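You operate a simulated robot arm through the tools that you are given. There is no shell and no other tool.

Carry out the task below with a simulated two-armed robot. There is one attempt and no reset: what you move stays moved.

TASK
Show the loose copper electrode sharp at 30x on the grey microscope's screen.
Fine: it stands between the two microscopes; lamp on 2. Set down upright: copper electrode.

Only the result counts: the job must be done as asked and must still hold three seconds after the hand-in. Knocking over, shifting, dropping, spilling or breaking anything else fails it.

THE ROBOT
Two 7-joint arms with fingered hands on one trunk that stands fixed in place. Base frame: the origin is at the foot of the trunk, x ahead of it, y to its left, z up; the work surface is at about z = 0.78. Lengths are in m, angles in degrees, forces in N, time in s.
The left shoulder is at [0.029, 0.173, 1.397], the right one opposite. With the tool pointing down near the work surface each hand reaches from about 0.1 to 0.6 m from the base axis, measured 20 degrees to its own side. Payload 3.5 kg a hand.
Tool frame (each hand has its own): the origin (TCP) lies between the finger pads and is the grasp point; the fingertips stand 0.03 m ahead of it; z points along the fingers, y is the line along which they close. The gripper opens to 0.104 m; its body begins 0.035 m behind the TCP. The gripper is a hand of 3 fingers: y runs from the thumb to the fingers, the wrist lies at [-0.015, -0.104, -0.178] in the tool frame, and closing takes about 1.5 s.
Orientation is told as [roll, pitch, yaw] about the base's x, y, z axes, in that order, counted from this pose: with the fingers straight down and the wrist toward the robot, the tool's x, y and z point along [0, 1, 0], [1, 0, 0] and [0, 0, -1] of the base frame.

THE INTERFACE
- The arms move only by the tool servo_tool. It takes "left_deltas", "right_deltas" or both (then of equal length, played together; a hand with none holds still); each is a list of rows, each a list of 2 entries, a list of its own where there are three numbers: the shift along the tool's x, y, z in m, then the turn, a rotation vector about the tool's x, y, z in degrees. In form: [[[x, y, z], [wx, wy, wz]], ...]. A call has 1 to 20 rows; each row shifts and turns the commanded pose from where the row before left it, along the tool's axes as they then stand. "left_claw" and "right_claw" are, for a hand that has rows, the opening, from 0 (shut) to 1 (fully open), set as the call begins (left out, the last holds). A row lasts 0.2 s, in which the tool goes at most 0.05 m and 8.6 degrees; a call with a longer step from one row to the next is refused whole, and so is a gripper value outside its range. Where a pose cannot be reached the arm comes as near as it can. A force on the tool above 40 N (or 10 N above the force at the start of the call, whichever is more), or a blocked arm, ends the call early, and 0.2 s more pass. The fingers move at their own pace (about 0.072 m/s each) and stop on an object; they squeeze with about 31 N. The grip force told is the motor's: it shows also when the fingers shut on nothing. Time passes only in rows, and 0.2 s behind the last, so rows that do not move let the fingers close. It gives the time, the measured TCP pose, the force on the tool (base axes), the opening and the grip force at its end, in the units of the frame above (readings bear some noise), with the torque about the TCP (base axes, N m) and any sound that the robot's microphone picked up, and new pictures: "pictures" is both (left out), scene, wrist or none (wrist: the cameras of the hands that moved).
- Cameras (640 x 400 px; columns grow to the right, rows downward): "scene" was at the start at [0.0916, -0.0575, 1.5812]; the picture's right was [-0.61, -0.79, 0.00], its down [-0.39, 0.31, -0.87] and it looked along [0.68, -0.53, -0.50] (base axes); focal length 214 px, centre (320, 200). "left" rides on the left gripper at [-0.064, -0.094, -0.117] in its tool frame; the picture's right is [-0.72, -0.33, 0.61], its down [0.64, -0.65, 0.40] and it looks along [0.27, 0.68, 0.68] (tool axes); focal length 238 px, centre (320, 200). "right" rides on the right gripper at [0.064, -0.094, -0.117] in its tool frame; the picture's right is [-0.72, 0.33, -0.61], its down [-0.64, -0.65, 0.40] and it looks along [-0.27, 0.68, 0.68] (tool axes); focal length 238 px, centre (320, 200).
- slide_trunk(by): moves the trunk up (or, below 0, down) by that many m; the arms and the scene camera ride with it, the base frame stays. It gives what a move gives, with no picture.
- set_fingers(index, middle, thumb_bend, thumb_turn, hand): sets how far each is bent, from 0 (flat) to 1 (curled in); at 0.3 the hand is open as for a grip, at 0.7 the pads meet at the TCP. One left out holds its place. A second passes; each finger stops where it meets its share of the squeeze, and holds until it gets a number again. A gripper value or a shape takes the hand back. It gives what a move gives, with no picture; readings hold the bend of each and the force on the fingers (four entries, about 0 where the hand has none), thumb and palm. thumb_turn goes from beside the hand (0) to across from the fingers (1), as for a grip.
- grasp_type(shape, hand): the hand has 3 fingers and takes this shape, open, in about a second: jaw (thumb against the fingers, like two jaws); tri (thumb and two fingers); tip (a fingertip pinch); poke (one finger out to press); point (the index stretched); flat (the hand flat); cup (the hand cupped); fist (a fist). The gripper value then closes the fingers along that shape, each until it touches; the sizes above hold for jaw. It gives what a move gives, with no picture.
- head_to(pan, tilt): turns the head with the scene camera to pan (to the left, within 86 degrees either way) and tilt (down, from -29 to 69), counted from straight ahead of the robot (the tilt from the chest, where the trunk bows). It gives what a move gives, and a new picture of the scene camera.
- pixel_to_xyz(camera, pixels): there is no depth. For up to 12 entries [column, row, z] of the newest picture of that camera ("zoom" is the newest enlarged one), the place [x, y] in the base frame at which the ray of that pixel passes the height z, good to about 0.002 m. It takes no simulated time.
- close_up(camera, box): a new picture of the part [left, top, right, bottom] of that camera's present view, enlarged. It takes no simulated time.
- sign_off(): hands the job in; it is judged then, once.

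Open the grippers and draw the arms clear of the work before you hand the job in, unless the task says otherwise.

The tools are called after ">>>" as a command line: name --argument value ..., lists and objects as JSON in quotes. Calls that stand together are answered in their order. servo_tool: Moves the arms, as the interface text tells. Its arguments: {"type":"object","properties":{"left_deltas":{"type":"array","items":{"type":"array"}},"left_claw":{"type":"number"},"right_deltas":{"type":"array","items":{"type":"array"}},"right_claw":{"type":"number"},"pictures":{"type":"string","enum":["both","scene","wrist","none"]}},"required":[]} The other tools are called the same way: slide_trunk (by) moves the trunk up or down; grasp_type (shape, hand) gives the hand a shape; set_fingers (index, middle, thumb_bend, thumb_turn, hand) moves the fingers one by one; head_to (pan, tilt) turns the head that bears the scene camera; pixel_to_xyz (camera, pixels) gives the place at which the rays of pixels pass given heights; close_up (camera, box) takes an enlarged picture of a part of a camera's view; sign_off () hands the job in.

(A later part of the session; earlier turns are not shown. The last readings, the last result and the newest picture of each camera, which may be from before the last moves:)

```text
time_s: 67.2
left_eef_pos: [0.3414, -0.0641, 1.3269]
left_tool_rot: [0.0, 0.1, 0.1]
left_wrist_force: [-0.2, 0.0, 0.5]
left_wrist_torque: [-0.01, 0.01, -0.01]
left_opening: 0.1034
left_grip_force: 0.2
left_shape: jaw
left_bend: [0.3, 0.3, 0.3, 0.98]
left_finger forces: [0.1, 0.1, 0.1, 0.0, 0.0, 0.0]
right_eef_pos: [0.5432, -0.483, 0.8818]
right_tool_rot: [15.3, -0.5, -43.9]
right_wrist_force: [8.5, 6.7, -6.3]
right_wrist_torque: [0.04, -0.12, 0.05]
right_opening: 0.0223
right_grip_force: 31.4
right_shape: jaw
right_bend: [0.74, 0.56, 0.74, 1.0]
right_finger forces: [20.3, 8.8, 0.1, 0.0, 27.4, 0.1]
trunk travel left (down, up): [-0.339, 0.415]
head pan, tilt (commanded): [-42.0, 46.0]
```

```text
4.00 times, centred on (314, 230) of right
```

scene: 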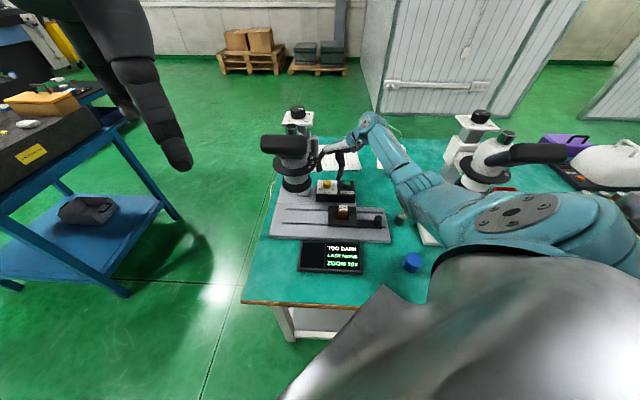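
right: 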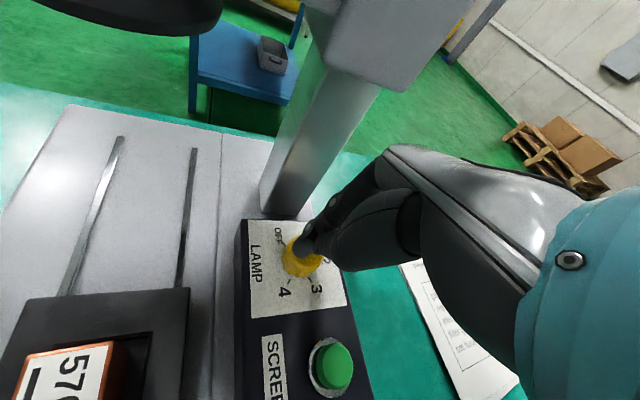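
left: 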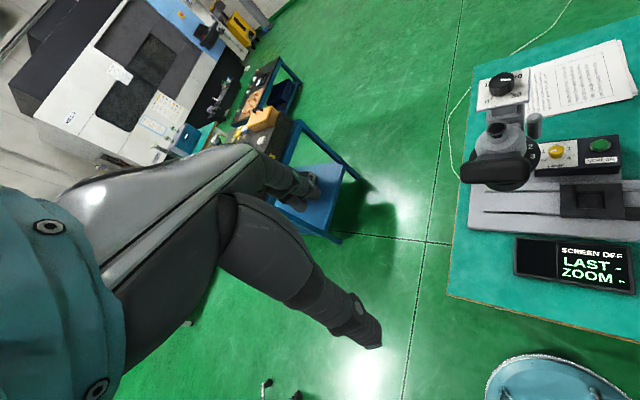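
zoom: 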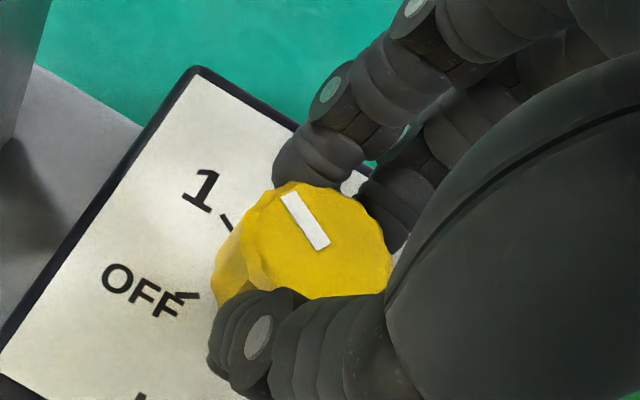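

The knob has turned 56° (pointer almost at 1) and the wrist camera is now close to the ring. I open the fingers and rotate back around the knob without lifting, then grip again.

>>> servo_tool --right_deltas '[[[0, 0, 0], [0, 0, 0]], [[0, 0, 0], [0, 0, 0]], [[0, 0, 0], [0, 0, 0]], [[0, 0, 0], [0, 0, 0]]]' --right_claw 0.5 --pictures "none"

>>> close_up --camera "right" --box '[250, 180, 378, 280]'

>>> close_up --camera "scene" --box '[284, 125, 380, 205]'

```text
time_s: 68.2
left_eef_pos: [0.3403, -0.0653, 1.3278]
left_tool_rot: [-0.1, -0.1, 0.1]
left_wrist_force: [-0.7, -0.6, 0.0]
left_wrist_torque: [0.03, 0.02, -0.02]
left_opening: 0.1037
left_grip_force: 0.2
left_shape: jaw
left_bend: [0.3, 0.3, 0.3, 0.98]
left_finger forces: [0.0, 0.1, 0.1, 0.0, 0.0, 0.0]
right_eef_pos: [0.5432, -0.4843, 0.8813]
right_tool_rot: [15.3, -0.4, -44.1]
right_wrist_force: [-1.1, 0.6, 0.6]
right_wrist_torque: [0.01, 0.01, -0.03]
right_opening: 0.0519
right_grip_force: 0.1
right_shape: jaw
right_bend: [0.74, 0.45, 0.7, 1.0]
right_finger forces: [0.1, 0.1, 0.1, 0.0, 0.0, 0.1]
trunk travel left (down, up): [-0.339, 0.415]
head pan, tilt (commanded): [-42.0, 46.0]
```

```text
4.00 times, centred on (314, 230) of right
```

zoom: 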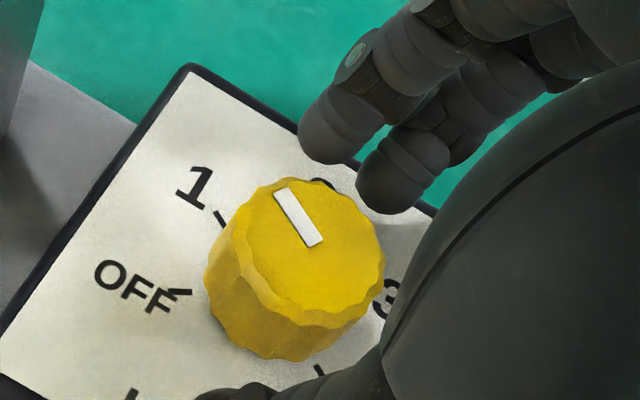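

```text
5.00 times, centred on (332, 165) of scene
```

zoom: 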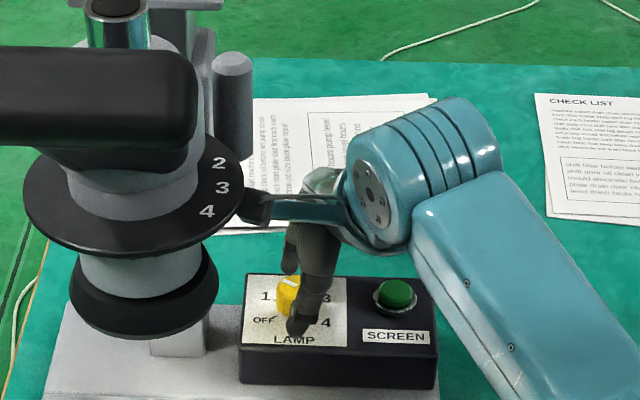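

The pointer is now at 1. I rotate the open hand back 56° around the knob.

>>> servo_tool --right_deltas '[[[0, 0.0006, 0], [2.07, 0, -7.73]], [[0, 0.0006, 0], [2.07, 0, -7.73]], [[0, 0.0006, 0], [2.07, 0, -7.73]], [[0, 0.0006, 0], [2.07, 0, -7.73]], [[0, 0.0006, 0], [2.07, 0, -7.73]], [[0, 0.0006, 0], [2.07, 0, -7.73]], [[0, 0.0006, 0], [2.07, 0, -7.73]], [[0, 0, 0], [0, 0, 0]]]' --pictures "none"

>>> close_up --camera "right" --box '[250, 180, 378, 280]'

>>> close_up --camera "scene" --box '[300, 155, 364, 205]'

```text
time_s: 70.0
left_eef_pos: [0.3397, -0.0652, 1.3292]
left_tool_rot: [0.0, 0.0, 0.2]
left_wrist_force: [0.1, 0.0, 0.1]
left_wrist_torque: [0.0, 0.04, 0.0]
left_opening: 0.1034
left_grip_force: 0.1
left_shape: jaw
left_bend: [0.3, 0.3, 0.3, 0.98]
left_finger forces: [0.0, 0.1, 0.1, 0.0, 0.0, 0.1]
right_eef_pos: [0.5454, -0.4853, 0.8806]
right_tool_rot: [14.8, -0.5, 12.2]
right_wrist_force: [0.3, 0.0, 0.3]
right_wrist_torque: [-0.03, 0.01, 0.01]
right_opening: 0.0517
right_grip_force: 0.1
right_shape: jaw
right_bend: [0.74, 0.45, 0.7, 1.0]
right_finger forces: [0.0, 0.0, 0.0, 0.0, 0.0, 0.1]
trunk travel left (down, up): [-0.339, 0.415]
head pan, tilt (commanded): [-42.0, 46.0]
```

```text
4.00 times, centred on (314, 230) of right
```

zoom: 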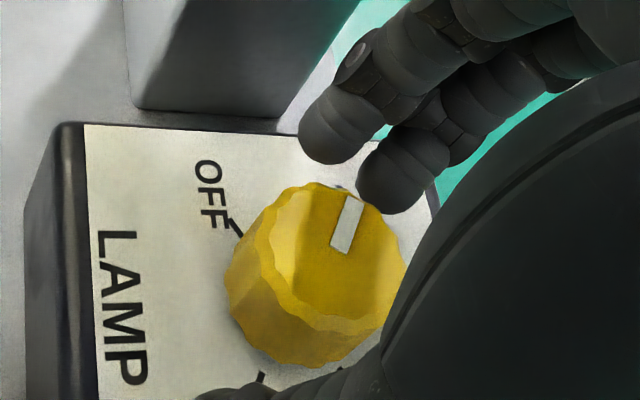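

```text
8.00 times, centred on (332, 180) of scene
```

zoom: 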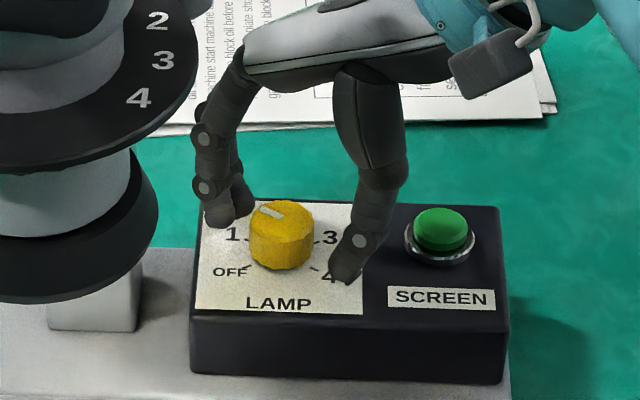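

The open hand came back around the knob without touching it. I go 6° further, centre, close, and rotate clockwise again.

>>> servo_tool --right_deltas '[[[-0.0014, 0.0005, -0.0004], [1.55, 0, -5.8]], [[0, 0, 0], [0, 0, 0]]]' --pictures "none"

>>> servo_tool --right_deltas '[[[0, 0, 0], [0, 0, 0]], [[0, 0, 0], [0, 0, 0]], [[0, 0, 0], [0, 0, 0]], [[0, 0, 0], [0, 0, 0]]]' --right_claw 0 --pictures "none"

>>> servo_tool --right_deltas '[[[0, -0.0007, 0], [-2.07, 0, 7.73]], [[0, -0.0007, 0], [-2.07, 0, 7.73]], [[0, -0.0007, 0], [-2.07, 0, 7.73]], [[0, -0.0007, 0], [-2.07, 0, 7.73]], [[0, 0, 0], [0, 0, 0]]]' --pictures "none"

>>> close_up --camera "scene" --box '[284, 125, 380, 205]'

>>> close_up --camera "right" --box '[250, 180, 378, 280]'

```text
time_s: 70.6
left_eef_pos: [0.34, -0.0649, 1.3295]
left_tool_rot: [0.0, 0.0, 0.1]
left_wrist_force: [1.1, -1.1, 0.1]
left_wrist_torque: [-0.04, -0.02, -0.02]
left_opening: 0.1036
left_grip_force: 0.0
left_shape: jaw
left_bend: [0.3, 0.3, 0.3, 0.98]
left_finger forces: [0.1, 0.1, 0.1, 0.1, 0.0, 0.1]
right_eef_pos: [0.5477, -0.4865, 0.881]
right_tool_rot: [14.8, -0.5, 18.1]
right_wrist_force: [-0.2, -0.1, 0.3]
right_wrist_torque: [0.0, -0.01, 0.0]
right_opening: 0.0515
right_grip_force: 0.0
right_shape: jaw
right_bend: [0.74, 0.45, 0.7, 1.0]
right_finger forces: [0.0, 0.0, 0.0, 0.1, 0.0, 0.0]
trunk travel left (down, up): [-0.339, 0.415]
head pan, tilt (commanded): [-42.0, 46.0]
```

```text
time_s: 71.6
left_eef_pos: [0.341, -0.0658, 1.3285]
left_tool_rot: [0.0, 0.0, 0.1]
left_wrist_force: [0.3, -0.3, 0.1]
left_wrist_torque: [0.03, -0.02, -0.01]
left_opening: 0.1035
left_grip_force: 0.1
left_shape: jaw
left_bend: [0.3, 0.3, 0.3, 0.98]
left_finger forces: [0.1, 0.0, 0.0, 0.0, 0.0, 0.0]
right_eef_pos: [0.548, -0.4855, 0.8809]
right_tool_rot: [14.7, -0.3, 18.2]
right_wrist_force: [-1.4, 2.1, -1.6]
right_wrist_torque: [0.03, -0.04, -0.01]
right_opening: 0.0224
right_grip_force: 30.7
right_shape: jaw
right_bend: [0.74, 0.55, 0.74, 1.0]
right_finger forces: [17.6, 9.7, 0.0, 0.0, 27.0, 0.1]
trunk travel left (down, up): [-0.339, 0.415]
head pan, tilt (commanded): [-42.0, 46.0]
```

```text
time_s: 72.8
left_eef_pos: [0.3424, -0.0651, 1.329]
left_tool_rot: [0.0, 0.0, 0.1]
left_wrist_force: [0.2, -0.3, 0.9]
left_wrist_torque: [-0.01, -0.02, -0.01]
left_opening: 0.1037
left_grip_force: 0.0
left_shape: jaw
left_bend: [0.3, 0.3, 0.3, 0.98]
left_finger forces: [0.0, 0.0, 0.1, 0.0, 0.1, 0.0]
right_eef_pos: [0.5453, -0.4858, 0.8817]
right_tool_rot: [15.1, -0.4, -14.0]
right_wrist_force: [4.5, 13.7, -10.6]
right_wrist_torque: [0.17, -0.13, 0.08]
right_opening: 0.022
right_grip_force: 30.8
right_shape: jaw
right_bend: [0.74, 0.55, 0.74, 1.0]
right_finger forces: [21.4, 7.3, 0.1, 0.1, 27.2, 0.0]
trunk travel left (down, up): [-0.339, 0.415]
head pan, tilt (commanded): [-42.0, 46.0]
```

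```text
5.00 times, centred on (332, 165) of scene
```

zoom: 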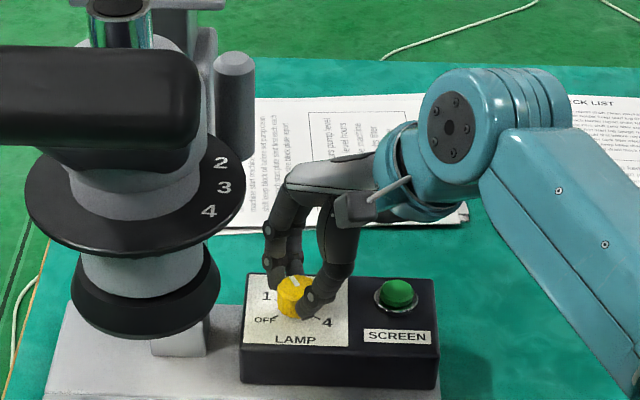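

```text
4.00 times, centred on (314, 230) of right
```

zoom: 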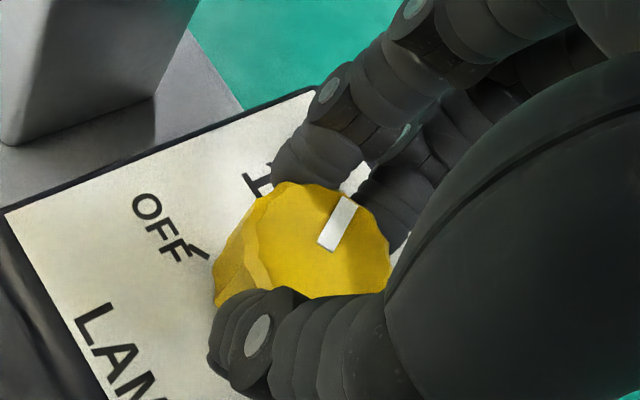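

I continue another 30° with a small shift to relieve the side force.

>>> servo_tool --right_deltas '[[[0.0014, -0.0006, 0.0012], [-1.94, 0, 7.24]], [[0.0005, -0.0006, 0.0004], [-1.94, 0, 7.24]], [[0.0004, -0.0006, 0.0003], [-1.94, 0, 7.24]], [[0, -0.0006, 0], [-1.94, 0, 7.24]], [[0, 0, 0], [0, 0, 0]]]' --pictures "none"

>>> close_up --camera "scene" --box '[284, 125, 380, 205]'

>>> close_up --camera "scene" --box '[284, 230, 380, 280]'

>>> close_up --camera "right" --box '[250, 180, 378, 280]'

```text
time_s: 74.0
left_eef_pos: [0.3421, -0.0648, 1.3282]
left_tool_rot: [0.1, 0.1, 0.1]
left_wrist_force: [-0.2, -0.1, 0.0]
left_wrist_torque: [-0.03, -0.02, 0.02]
left_opening: 0.1034
left_grip_force: 0.1
left_shape: jaw
left_bend: [0.3, 0.3, 0.3, 0.98]
left_finger forces: [0.1, 0.0, 0.1, 0.0, 0.0, 0.0]
right_eef_pos: [0.5447, -0.4817, 0.8801]
right_tool_rot: [15.3, -0.5, -44.0]
right_wrist_force: [6.0, 7.8, -1.9]
right_wrist_torque: [0.09, -0.15, 0.07]
right_opening: 0.022
right_grip_force: 30.6
right_shape: jaw
right_bend: [0.74, 0.56, 0.74, 1.0]
right_finger forces: [19.9, 8.7, 0.0, 0.0, 28.9, 0.0]
trunk travel left (down, up): [-0.339, 0.415]
head pan, tilt (commanded): [-42.0, 46.0]
```

```text
5.00 times, centred on (332, 165) of scene
```

zoom: 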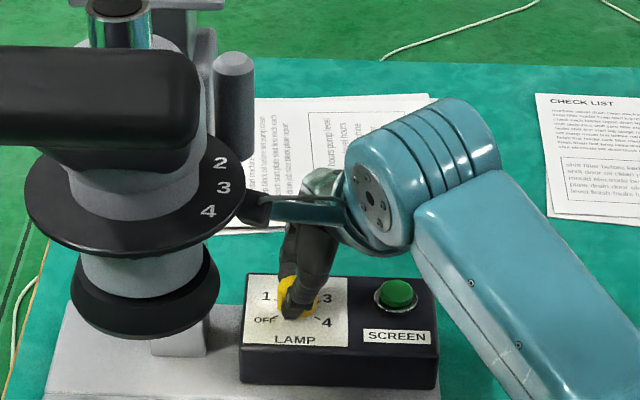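

```text
6.67 times, centred on (332, 255) of scene
```

zoom: 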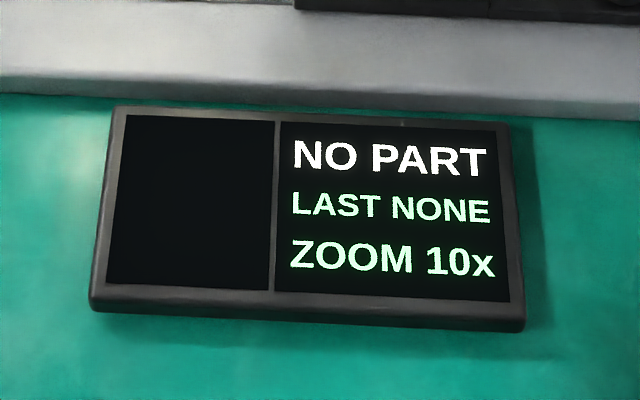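

```text
4.00 times, centred on (314, 230) of right
```

zoom: 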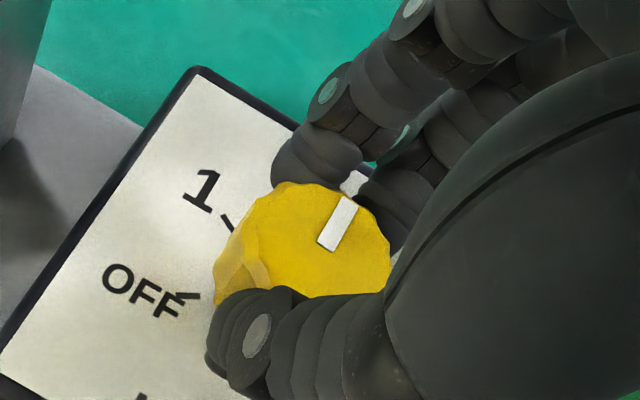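

The screen now says "NO PART", so the light suffices. I open the fingers and check the pointer against the 2 mark.

>>> servo_tool --right_deltas '[[[0, 0, 0], [0, 0, 0]], [[0, 0, 0], [0, 0, 0]], [[0, 0, 0], [0, 0, 0]], [[0, 0, 0], [0, 0, 0]]]' --right_claw 0.5 --pictures "none"

>>> close_up --camera "right" --box '[250, 180, 378, 280]'

>>> close_up --camera "scene" --box '[308, 170, 348, 200]'

```text
time_s: 75.0
left_eef_pos: [0.3406, -0.0652, 1.3292]
left_tool_rot: [0.0, 0.0, 0.1]
left_wrist_force: [0.7, 0.6, 0.9]
left_wrist_torque: [-0.02, 0.0, 0.02]
left_opening: 0.1036
left_grip_force: 0.1
left_shape: jaw
left_bend: [0.3, 0.3, 0.3, 0.98]
left_finger forces: [0.0, 0.0, 0.0, 0.0, 0.0, 0.1]
right_eef_pos: [0.5438, -0.4846, 0.8803]
right_tool_rot: [15.4, -0.4, -44.0]
right_wrist_force: [0.2, 0.1, -1.5]
right_wrist_torque: [0.0, 0.03, 0.0]
right_opening: 0.0515
right_grip_force: 0.0
right_shape: jaw
right_bend: [0.74, 0.45, 0.7, 1.0]
right_finger forces: [0.0, 0.0, 0.0, 0.1, 0.0, 0.1]
trunk travel left (down, up): [-0.339, 0.415]
head pan, tilt (commanded): [-42.0, 46.0]
```

```text
4.00 times, centred on (314, 230) of right
```

zoom: 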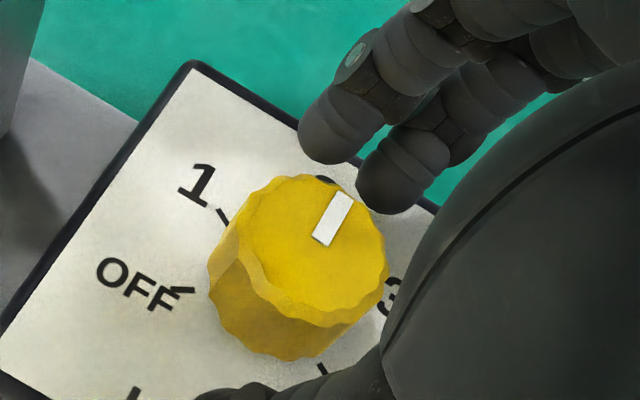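

```text
13.33 times, centred on (328, 185) of scene
```

zoom: 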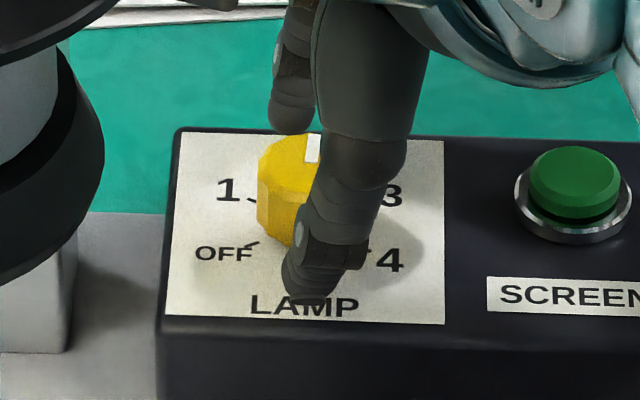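

The pointer lies at the 2 mark. I rotate the open hand back away from the ring, then rise straight up.

>>> servo_tool --right_deltas '[[[0, 0.0006, 0], [2.07, 0, -7.73]], [[0, 0.0006, 0], [2.07, 0, -7.73]], [[0, 0.0006, 0], [2.07, 0, -7.73]], [[0, 0.0006, 0], [2.07, 0, -7.73]], [[0, 0.0006, 0], [2.07, 0, -7.73]], [[0.0065, 0, -0.0241], [0, 0, 0]], [[0.0091, 0, -0.0338], [0, 0, 0]], [[0.0091, 0, -0.0338], [0, 0, 0]], [[0.0091, 0, -0.0338], [0, 0, 0]]]'

>>> close_up --camera "scene" --box '[308, 170, 348, 200]'

```text
time_s: 77.0
left_eef_pos: [0.3398, -0.065, 1.3289]
left_tool_rot: [0.0, -0.1, 0.1]
left_wrist_force: [0.0, -0.2, 0.4]
left_wrist_torque: [-0.03, -0.03, 0.0]
left_opening: 0.1035
left_grip_force: 0.1
left_shape: jaw
left_bend: [0.3, 0.3, 0.3, 0.98]
left_finger forces: [0.0, 0.1, 0.0, 0.1, 0.1, 0.0]
right_eef_pos: [0.546, -0.4831, 1.0125]
right_tool_rot: [15.0, -0.5, -3.9]
right_wrist_force: [0.6, 0.3, 0.4]
right_wrist_torque: [0.02, -0.02, 0.04]
right_opening: 0.0515
right_grip_force: 0.1
right_shape: jaw
right_bend: [0.74, 0.45, 0.7, 1.0]
right_finger forces: [0.0, 0.1, 0.0, 0.0, 0.0, 0.1]
trunk travel left (down, up): [-0.339, 0.415]
head pan, tilt (commanded): [-42.0, 46.0]
```

scene: 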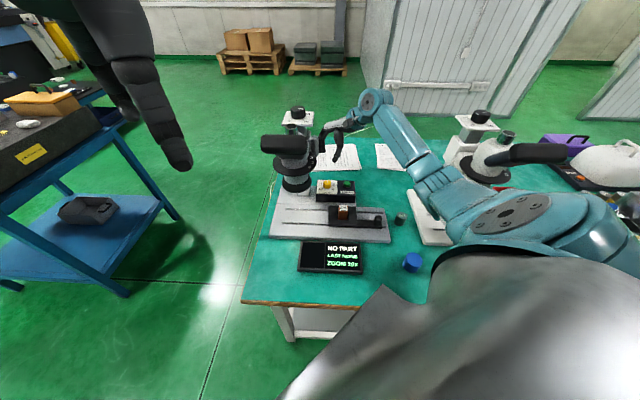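
right: 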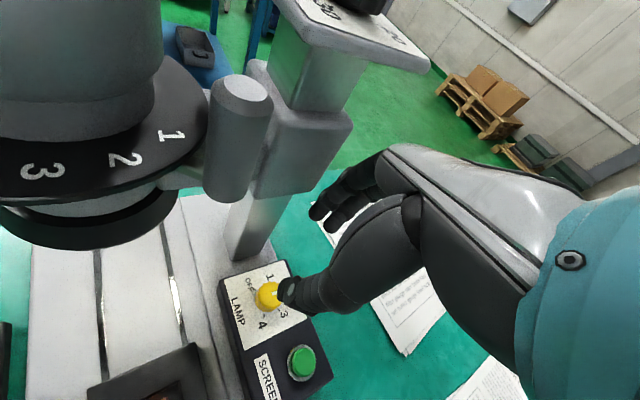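

```text
13.33 times, centred on (328, 185) of scene
```

zoom: 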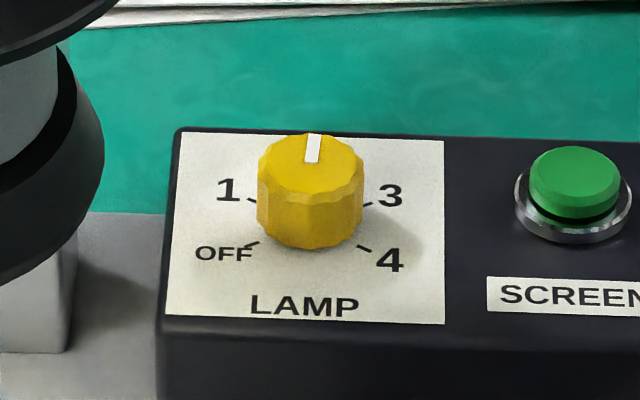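

The lamp points at 2. The right camera now sees the peg and ring closely; I zoom in to see how the peg is mounted.

>>> close_up --camera "right" --box '[100, 60, 300, 220]'

>>> close_up --camera "right" --box '[0, 60, 200, 260]'

```text
2.50 times, centred on (200, 140) of right
```

zoom: 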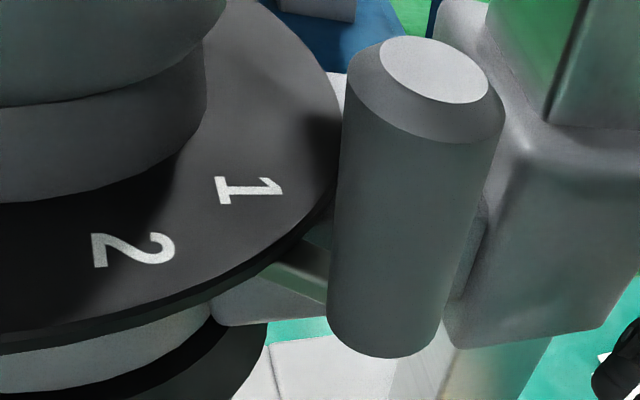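

```text
2.00 times, centred on (100, 160) of right
```

zoom: 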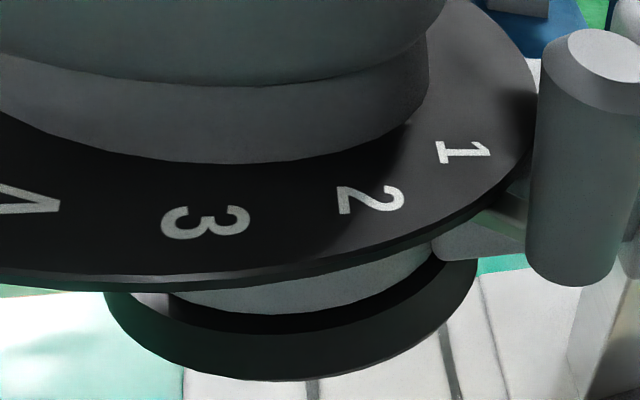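

The peg is a lever on an arm under the ring, now pointing at "1". I raise the trunk, straighten the tilt, turn to yaw 45° and take the fingertip-pinch shape to grip the peg.

>>> slide_trunk --by 0.17

>>> servo_tool --right_deltas '[[[0, 0, 0], [0, -7.5, 0]], [[0, 0, 0], [0, -7.5, 0]], [[-0.02, 0, 0], [0, 0, -8.2]], [[-0.01, 0, 0], [0, 0, -8.2]], [[0, 0, 0], [0, 0, -8.2]], [[0, 0, 0], [0, 0, -8.2]], [[0, 0, 0], [0, 0, -8.2]], [[0, 0, 0], [0, 0, -8.2]], [[0, 0, 0], [0, 0, 0]]]' --pictures "none"

>>> grasp_type --hand "right" --shape "tip"

>>> servo_tool --right_deltas '[[[0, 0, 0], [0, 0, 0]]]'

```text
time_s: 78.9
left_eef_pos: [0.3403, -0.065, 1.498]
left_tool_rot: [0.0, 0.1, 0.1]
left_wrist_force: [1.3, 0.0, -0.1]
left_wrist_torque: [0.01, -0.02, 0.04]
left_opening: 0.1034
left_grip_force: 0.0
left_shape: jaw
left_bend: [0.3, 0.3, 0.3, 0.98]
left_finger forces: [0.0, 0.0, 0.0, 0.0, 0.1, 0.0]
right_eef_pos: [0.5449, -0.4835, 1.1803]
right_tool_rot: [15.0, -0.5, -3.8]
right_wrist_force: [-0.3, 0.4, -0.4]
right_wrist_torque: [-0.01, -0.01, -0.01]
right_opening: 0.0517
right_grip_force: 0.0
right_shape: jaw
right_bend: [0.74, 0.45, 0.7, 1.0]
right_finger forces: [0.1, 0.1, 0.1, 0.0, 0.0, 0.0]
trunk travel left (down, up): [-0.509, 0.245]
head pan, tilt (commanded): [-42.0, 46.0]
```

```text
time_s: 80.9
left_eef_pos: [0.3398, -0.0663, 1.4976]
left_tool_rot: [0.1, 0.0, 0.1]
left_wrist_force: [-0.3, 0.0, 0.7]
left_wrist_torque: [0.0, 0.01, 0.01]
left_opening: 0.1034
left_grip_force: 0.0
left_shape: jaw
left_bend: [0.3, 0.3, 0.3, 0.98]
left_finger forces: [0.1, 0.1, 0.0, 0.1, 0.0, 0.0]
right_eef_pos: [0.5439, -0.5141, 1.1798]
right_tool_rot: [-0.4, -0.3, 45.5]
right_wrist_force: [0.1, 0.1, 0.4]
right_wrist_torque: [0.03, 0.01, -0.01]
right_opening: 0.0516
right_grip_force: 0.1
right_shape: jaw
right_bend: [0.74, 0.45, 0.7, 1.0]
right_finger forces: [0.1, 0.0, 0.1, 0.1, 0.1, 0.1]
trunk travel left (down, up): [-0.509, 0.245]
head pan, tilt (commanded): [-42.0, 46.0]
```

```text
time_s: 81.8
left_eef_pos: [0.3407, -0.0653, 1.4984]
left_tool_rot: [0.1, 0.0, 0.1]
left_wrist_force: [-0.5, 1.2, 0.1]
left_wrist_torque: [-0.02, 0.0, 0.01]
left_opening: 0.1036
left_grip_force: 0.1
left_shape: jaw
left_bend: [0.3, 0.3, 0.3, 0.98]
left_finger forces: [0.0, 0.0, 0.0, 0.1, 0.0, 0.1]
right_eef_pos: [0.5443, -0.5142, 1.1802]
right_tool_rot: [-0.3, -0.3, 45.2]
right_wrist_force: [0.1, -0.4, 0.3]
right_wrist_torque: [0.01, 0.0, 0.01]
right_opening: 0.1039
right_grip_force: 0.0
right_shape: tip
right_bend: [0.3, 0.98, 0.3, 0.98]
right_finger forces: [0.0, 0.0, 0.0, 0.0, 0.1, 0.1]
trunk travel left (down, up): [-0.509, 0.245]
head pan, tilt (commanded): [-42.0, 46.0]
```

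```text
time_s: 82.2
left_eef_pos: [0.3406, -0.0654, 1.4975]
left_tool_rot: [0.0, 0.0, 0.0]
left_wrist_force: [0.5, 0.3, -0.4]
left_wrist_torque: [0.0, 0.02, -0.01]
left_opening: 0.1036
left_grip_force: 0.1
left_shape: jaw
left_bend: [0.3, 0.3, 0.3, 0.98]
left_finger forces: [0.0, 0.0, 0.0, 0.0, 0.0, 0.0]
right_eef_pos: [0.5447, -0.5148, 1.1799]
right_tool_rot: [-0.4, -0.3, 45.3]
right_wrist_force: [0.0, -0.7, -0.5]
right_wrist_torque: [-0.04, 0.0, 0.0]
right_opening: 0.1037
right_grip_force: 0.1
right_shape: tip
right_bend: [0.3, 0.98, 0.3, 0.98]
right_finger forces: [0.0, 0.0, 0.1, 0.1, 0.0, 0.1]
trunk travel left (down, up): [-0.509, 0.245]
head pan, tilt (commanded): [-42.0, 46.0]
```

scene: 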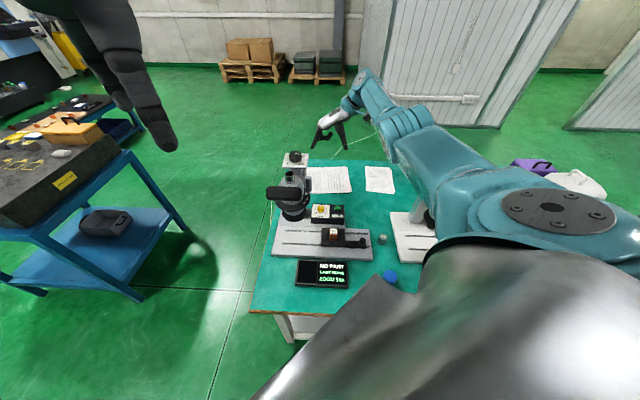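
right: 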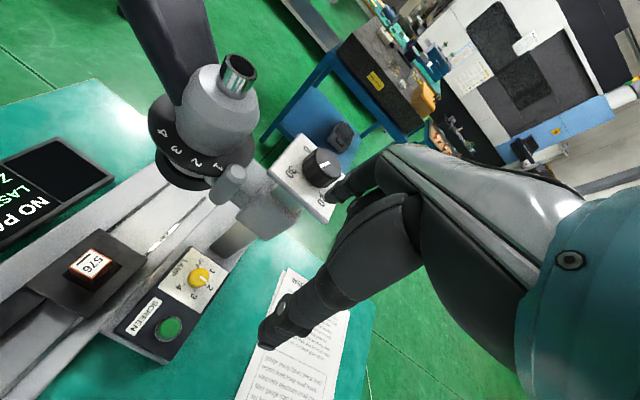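

I set the pinch to a 5 cm opening and measure the peg's position from this view.

>>> servo_tool --right_deltas '[[[0, 0, 0], [0, 0, 0]], [[0, 0, 0], [0, 0, 0]], [[0, 0, 0], [0, 0, 0]]]' --right_claw 0.5 --pictures "wrist"

>>> close_up --camera "scene" --box '[264, 145, 344, 195]'

>>> pixel_to_xyz --camera "zoom" --pixels '[[320, 200, 1.089]]'

>>> close_up --camera "right" --box '[170, 120, 298, 220]'

```text
time_s: 83.0
left_eef_pos: [0.3402, -0.0657, 1.499]
left_tool_rot: [0.0, -0.1, 0.1]
left_wrist_force: [0.6, 0.4, -0.6]
left_wrist_torque: [0.0, -0.04, 0.0]
left_opening: 0.1037
left_grip_force: 0.0
left_shape: jaw
left_bend: [0.3, 0.3, 0.3, 0.98]
left_finger forces: [0.0, 0.1, 0.1, 0.1, 0.0, 0.1]
right_eef_pos: [0.544, -0.5132, 1.1801]
right_tool_rot: [-0.5, -0.4, 45.3]
right_wrist_force: [-0.3, -0.1, -0.2]
right_wrist_torque: [0.02, 0.0, 0.0]
right_opening: 0.0525
right_grip_force: 0.0
right_shape: tip
right_bend: [0.73, 0.98, 0.69, 1.0]
right_finger forces: [0.0, 0.0, 0.0, 0.0, 0.0, 0.0]
trunk travel left (down, up): [-0.509, 0.245]
head pan, tilt (commanded): [-42.0, 46.0]
```

right: 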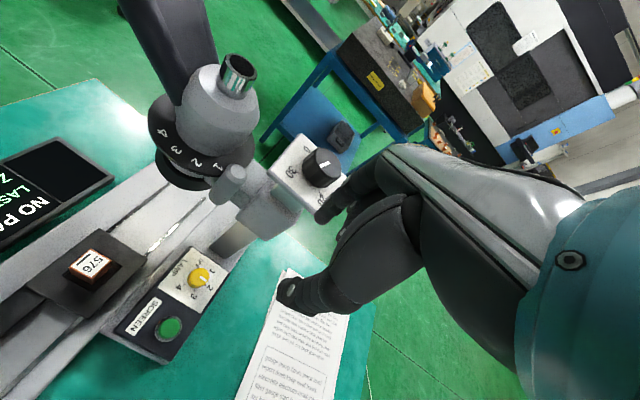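

```text
8.00 times, centred on (304, 170) of scene
```

zoom: 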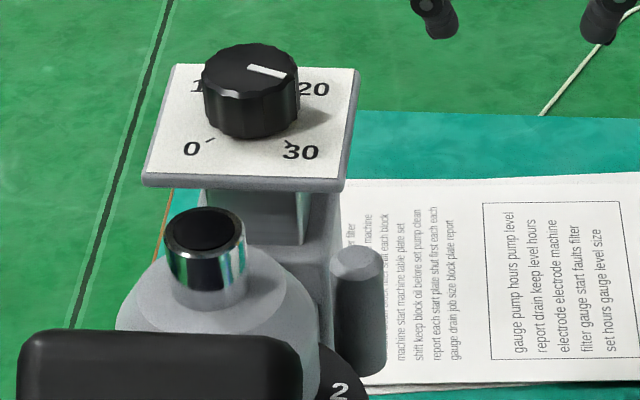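

```text
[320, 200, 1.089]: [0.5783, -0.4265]
```

```text
4.00 times, centred on (234, 170) of right
```

zoom: 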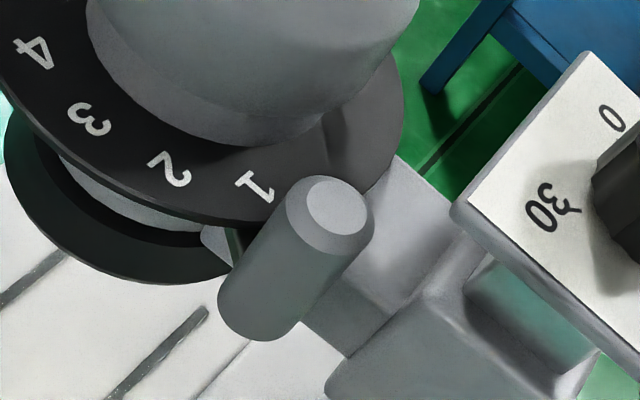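

I query the peg, plate corner and digits from this zoom.

>>> pixel_to_xyz --camera "zoom" --pixels '[[337, 212, 1.089], [337, 212, 1.085], [258, 320, 1.02], [258, 320, 1.03], [453, 205, 1.115], [453, 205, 1.11], [255, 187, 1.046], [168, 168, 1.046], [88, 120, 1.046], [33, 55, 1.046], [400, 120, 1.046], [590, 55, 1.115]]'

>>> close_up --camera "scene" --box '[264, 145, 344, 195]'

>>> pixel_to_xyz --camera "zoom" --pixels '[[357, 260, 1.089], [357, 260, 1.085], [345, 185, 1.115], [345, 185, 1.11], [357, 70, 1.115], [142, 180, 1.115], [175, 65, 1.115], [205, 235, 1.16], [205, 235, 1.155]]'

```text
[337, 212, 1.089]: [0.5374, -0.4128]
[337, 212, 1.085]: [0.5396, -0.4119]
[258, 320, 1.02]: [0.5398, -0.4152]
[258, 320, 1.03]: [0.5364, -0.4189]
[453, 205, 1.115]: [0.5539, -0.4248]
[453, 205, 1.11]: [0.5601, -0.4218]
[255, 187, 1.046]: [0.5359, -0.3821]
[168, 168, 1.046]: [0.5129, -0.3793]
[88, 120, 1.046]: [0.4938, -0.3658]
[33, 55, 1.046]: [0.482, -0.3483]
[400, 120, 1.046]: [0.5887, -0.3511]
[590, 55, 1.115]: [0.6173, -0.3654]
```

```text
8.00 times, centred on (304, 170) of scene
```

zoom: 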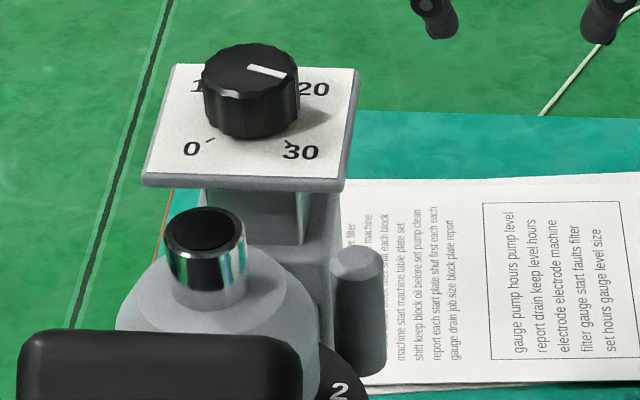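

```text
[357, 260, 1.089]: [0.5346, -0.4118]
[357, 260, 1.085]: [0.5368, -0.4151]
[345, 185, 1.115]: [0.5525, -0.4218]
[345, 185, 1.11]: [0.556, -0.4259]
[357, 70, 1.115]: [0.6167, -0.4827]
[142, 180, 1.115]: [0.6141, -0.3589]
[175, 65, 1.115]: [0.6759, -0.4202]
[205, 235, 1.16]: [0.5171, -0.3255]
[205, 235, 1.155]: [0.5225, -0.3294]
```

The peg is at (0.5365,-0.413), right in front of the top plate's corner (0.554,-0.423), so a pinch would be cramped. I try the "point" shape with the index stretched, hand at yaw 0 and tilted so the finger hangs vertically.

>>> grasp_type --hand "right" --shape "point"

>>> servo_tool --right_deltas '[[[0, 0, -0.02], [0, 0, 7.5]], [[0, 0, -0.02], [0, 0, 7.5]], [[0, 0, -0.02], [0, 0, 7.5]], [[0, 0, 0], [0, 0, 7.5]], [[0, 0, 0], [0, 0, 7.5]], [[0, 0, 0], [0, 0, 7.5]], [[0, 0, 0], [7.5, 0, 0]], [[0, 0, 0], [7.5, 0, 0]], [[0, 0, 0], [7.5, 0, 0]], [[0, 0, 0], [7.5, 0, 0]], [[0, 0, 0], [0, 0, 0]]]'

>>> close_up --camera "scene" --box '[264, 90, 408, 190]'

```text
time_s: 83.9
left_eef_pos: [0.3405, -0.0644, 1.4986]
left_tool_rot: [0.0, 0.0, 0.2]
left_wrist_force: [0.2, 0.0, -0.1]
left_wrist_torque: [0.01, -0.01, 0.03]
left_opening: 0.1037
left_grip_force: 0.0
left_shape: jaw
left_bend: [0.3, 0.3, 0.3, 0.98]
left_finger forces: [0.0, 0.0, 0.1, 0.1, 0.1, 0.0]
right_eef_pos: [0.543, -0.5139, 1.1802]
right_tool_rot: [-0.3, -0.3, 45.3]
right_wrist_force: [-0.6, -0.8, -0.1]
right_wrist_torque: [-0.03, 0.02, -0.01]
right_opening: 0.0959
right_grip_force: 0.1
right_shape: point
right_bend: [0.2, 1.0, 0.98, 0.88]
right_finger forces: [0.0, 0.0, 0.0, 0.0, 0.2, 0.1]
trunk travel left (down, up): [-0.509, 0.245]
head pan, tilt (commanded): [-42.0, 46.0]
```

```text
time_s: 86.3
left_eef_pos: [0.3405, -0.0657, 1.4983]
left_tool_rot: [0.0, 0.0, 0.1]
left_wrist_force: [-0.4, -0.3, 0.4]
left_wrist_torque: [0.03, 0.03, 0.02]
left_opening: 0.1034
left_grip_force: 0.0
left_shape: jaw
left_bend: [0.3, 0.3, 0.3, 0.98]
left_finger forces: [0.0, 0.0, 0.0, 0.0, 0.1, 0.0]
right_eef_pos: [0.5359, -0.5128, 1.2398]
right_tool_rot: [-0.1, 29.5, 0.3]
right_wrist_force: [0.5, 0.3, 0.0]
right_wrist_torque: [-0.03, 0.02, -0.01]
right_opening: 0.096
right_grip_force: 0.0
right_shape: point
right_bend: [0.2, 1.0, 0.98, 0.88]
right_finger forces: [0.0, 0.0, 0.0, 0.0, 0.0, 0.1]
right hand out of reach, approached as far as the arm can: row 10
trunk travel left (down, up): [-0.509, 0.245]
head pan, tilt (commanded): [-42.0, 46.0]
```

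scene: 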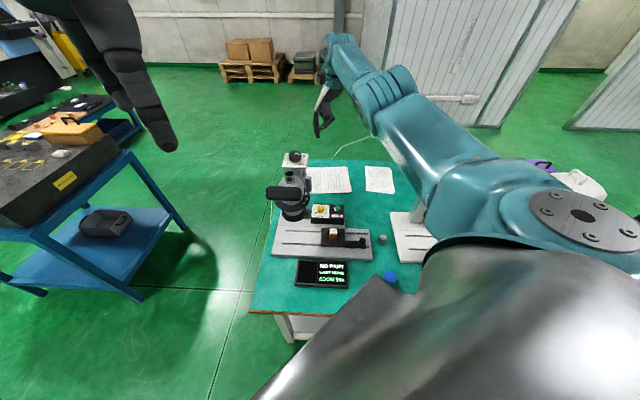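
right: 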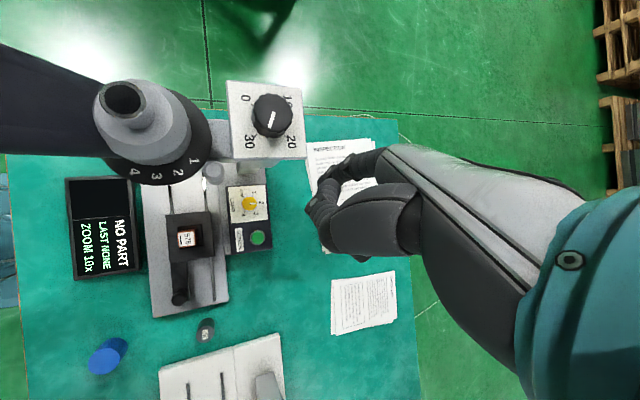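

```text
4.00 times, centred on (336, 140) of scene
```

zoom: 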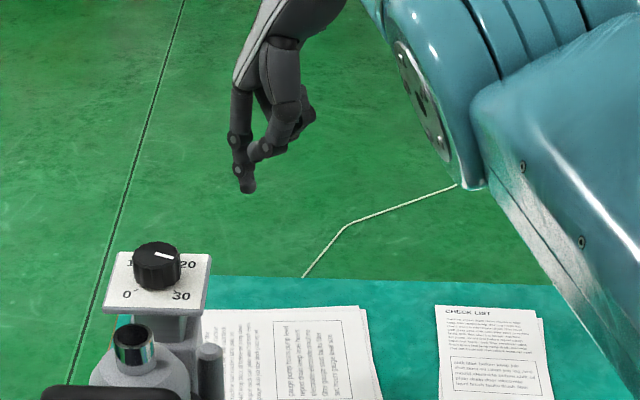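

I zoom on the hand to locate the index tip in both cameras.

>>> close_up --camera "right" --box '[280, 120, 440, 280]'

>>> pixel_to_xyz --camera "zoom" --pixels '[[140, 240, 1.2], [140, 240, 1.15]]'

>>> close_up --camera "scene" --box '[300, 80, 364, 150]'

```text
2.50 times, centred on (360, 200) of right
```

zoom: 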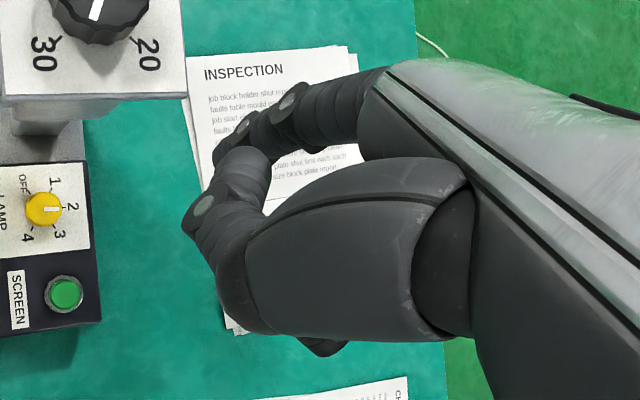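

```text
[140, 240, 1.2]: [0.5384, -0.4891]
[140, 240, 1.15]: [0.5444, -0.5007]
```

```text
5.71 times, centred on (332, 115) of scene
```

zoom: 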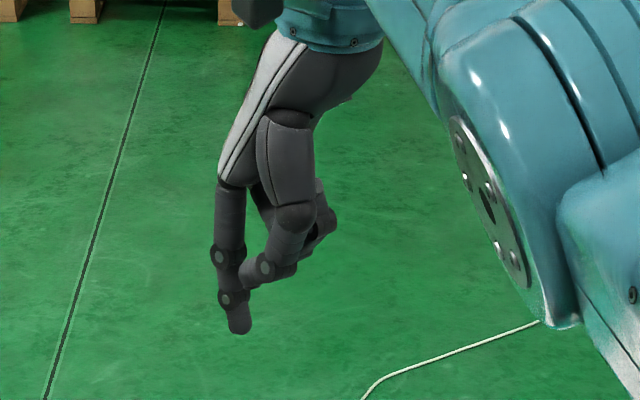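

I query the tip rays at plausible heights from both views.

>>> pixel_to_xyz --camera "zoom" --pixels '[[240, 330, 1.15], [240, 330, 1.2], [240, 330, 1.17], [228, 300, 1.2]]'

>>> close_up --camera "right" --box '[320, 150, 400, 220]'

>>> pixel_to_xyz --camera "zoom" --pixels '[[90, 170, 1.15], [90, 170, 1.2]]'

```text
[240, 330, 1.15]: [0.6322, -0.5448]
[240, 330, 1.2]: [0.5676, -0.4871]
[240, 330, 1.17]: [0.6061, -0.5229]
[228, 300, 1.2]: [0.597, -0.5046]
```

```text
5.71 times, centred on (360, 185) of right
```

zoom: 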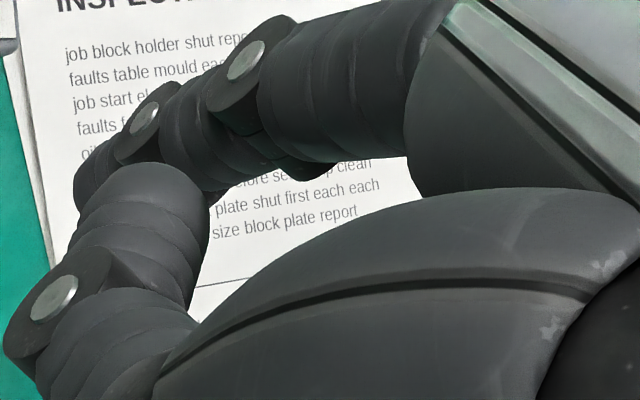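

```text
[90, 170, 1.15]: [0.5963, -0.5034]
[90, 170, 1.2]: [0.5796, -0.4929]
```

The index tip sits at about TCP + (0.045, 0.017, -0.05). I open the thumb out of the way, then move the hand so the tip is above the gap to the left of the peg.

>>> set_fingers --hand "right" --thumb_bend 0.2

>>> servo_tool --right_deltas '[[[0.034, -0.0089, 0.0012], [0, 0, 0]], [[0.034, -0.0089, 0.0012], [0, 0, 0]], [[0.034, -0.0089, 0.0012], [0, 0, 0]], [[0, 0, 0], [0, 0, 0]]]'

>>> close_up --camera "scene" --box '[264, 90, 360, 190]'

>>> close_up --camera "right" --box '[200, 100, 440, 280]'

```text
time_s: 87.3
left_eef_pos: [0.3407, -0.0647, 1.4983]
left_tool_rot: [0.1, 0.0, 0.1]
left_wrist_force: [-0.5, 0.9, -1.0]
left_wrist_torque: [0.0, 0.0, 0.02]
left_opening: 0.1034
left_grip_force: 0.0
left_shape: jaw
left_bend: [0.3, 0.3, 0.3, 0.98]
left_finger forces: [0.1, 0.0, 0.0, 0.1, 0.0, 0.1]
right_eef_pos: [0.538, -0.5119, 1.2405]
right_tool_rot: [-0.1, 29.6, 0.2]
right_wrist_force: [0.1, -0.5, -0.1]
right_wrist_torque: [0.01, -0.01, 0.02]
right_opening: 0.1163
right_grip_force: 0.0
right_shape: fingers
right_bend: [0.2, 1.0, 0.2, 0.88]
right_finger forces: [0.0, 0.0, 0.0, 0.1, 0.1, 0.0]
trunk travel left (down, up): [-0.509, 0.245]
head pan, tilt (commanded): [-42.0, 46.0]
```

```text
time_s: 88.3
left_eef_pos: [0.3404, -0.0646, 1.4992]
left_tool_rot: [0.1, 0.0, 0.1]
left_wrist_force: [1.2, 0.3, 0.2]
left_wrist_torque: [0.03, 0.0, -0.01]
left_opening: 0.1034
left_grip_force: 0.0
left_shape: jaw
left_bend: [0.3, 0.3, 0.3, 0.98]
left_finger forces: [0.1, 0.0, 0.1, 0.1, 0.0, 0.0]
right_eef_pos: [0.5122, -0.4102, 1.2517]
right_tool_rot: [-0.1, 29.5, 0.1]
right_wrist_force: [1.1, 0.1, 0.3]
right_wrist_torque: [0.02, 0.01, -0.01]
right_opening: 0.1159
right_grip_force: 0.1
right_shape: fingers
right_bend: [0.2, 1.0, 0.2, 0.88]
right_finger forces: [0.0, 0.1, 0.1, 0.1, 0.0, 0.0]
trunk travel left (down, up): [-0.509, 0.245]
head pan, tilt (commanded): [-42.0, 46.0]
```

scene: 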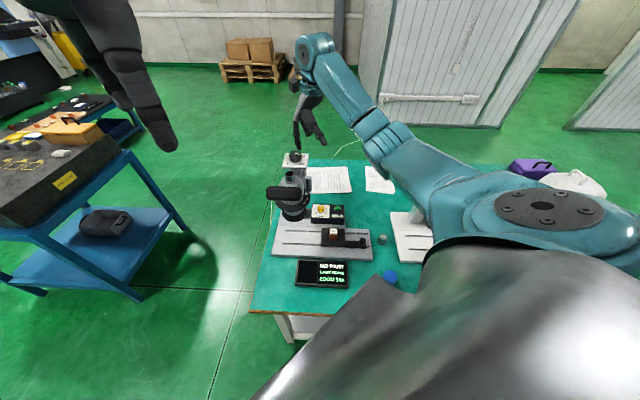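
right: 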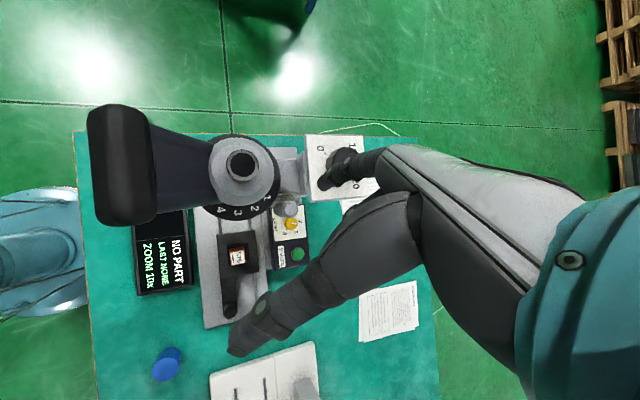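

```text
4.00 times, centred on (312, 140) of scene
```

zoom: 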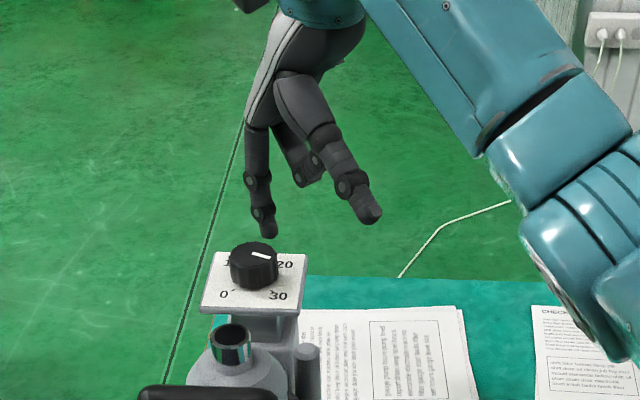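

```text
2.22 times, centred on (320, 190) of right
```

zoom: 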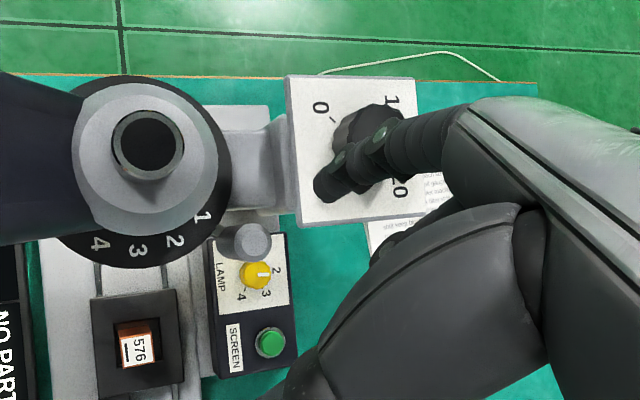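

This near top-down view is very clear. I locate the fingertip from it.

>>> pixel_to_xyz --camera "zoom" --pixels '[[325, 188, 1.2], [325, 188, 1.19], [245, 238, 1.088], [148, 145, 1.158], [148, 145, 1.15], [203, 217, 1.046], [175, 240, 1.046], [137, 250, 1.046], [98, 243, 1.046], [298, 225, 1.113], [288, 78, 1.113], [385, 130, 1.137]]'

>>> close_up --camera "scene" --box '[280, 120, 328, 160]'

>>> pixel_to_xyz --camera "zoom" --pixels '[[320, 200, 1.2]]'

```text
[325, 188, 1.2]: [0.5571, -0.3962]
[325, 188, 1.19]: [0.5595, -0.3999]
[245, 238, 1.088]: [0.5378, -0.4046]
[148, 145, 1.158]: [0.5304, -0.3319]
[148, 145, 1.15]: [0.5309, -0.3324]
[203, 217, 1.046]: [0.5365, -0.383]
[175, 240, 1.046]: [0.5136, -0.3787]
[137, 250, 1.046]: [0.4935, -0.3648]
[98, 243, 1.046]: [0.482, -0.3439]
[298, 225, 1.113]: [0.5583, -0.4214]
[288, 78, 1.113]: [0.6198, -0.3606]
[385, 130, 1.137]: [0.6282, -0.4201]
```

```text
10.00 times, centred on (304, 140) of scene
```

zoom: 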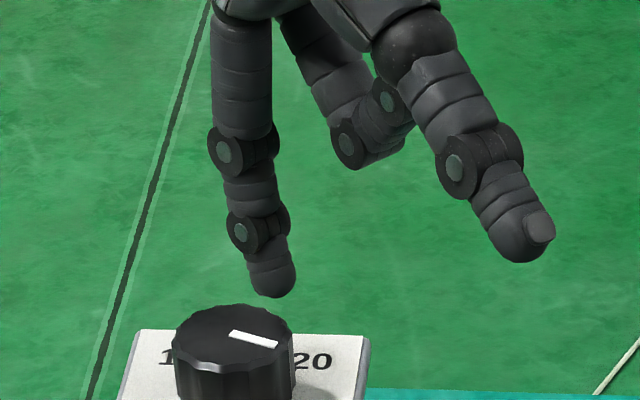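

```text
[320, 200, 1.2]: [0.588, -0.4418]
```

>>> pixel_to_xyz --camera "zoom" --pixels '[[272, 285, 1.2], [272, 285, 1.19], [272, 290, 1.2], [260, 235, 1.22]]'

>>> close_up --camera "right" --box '[240, 150, 352, 220]'

```text
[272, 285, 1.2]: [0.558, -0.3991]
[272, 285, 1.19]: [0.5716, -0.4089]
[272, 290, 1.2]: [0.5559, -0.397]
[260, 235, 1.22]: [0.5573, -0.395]
```

```text
5.71 times, centred on (296, 185) of right
```

zoom: 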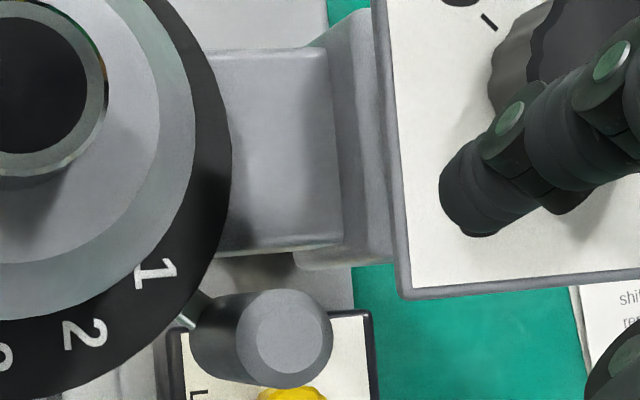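

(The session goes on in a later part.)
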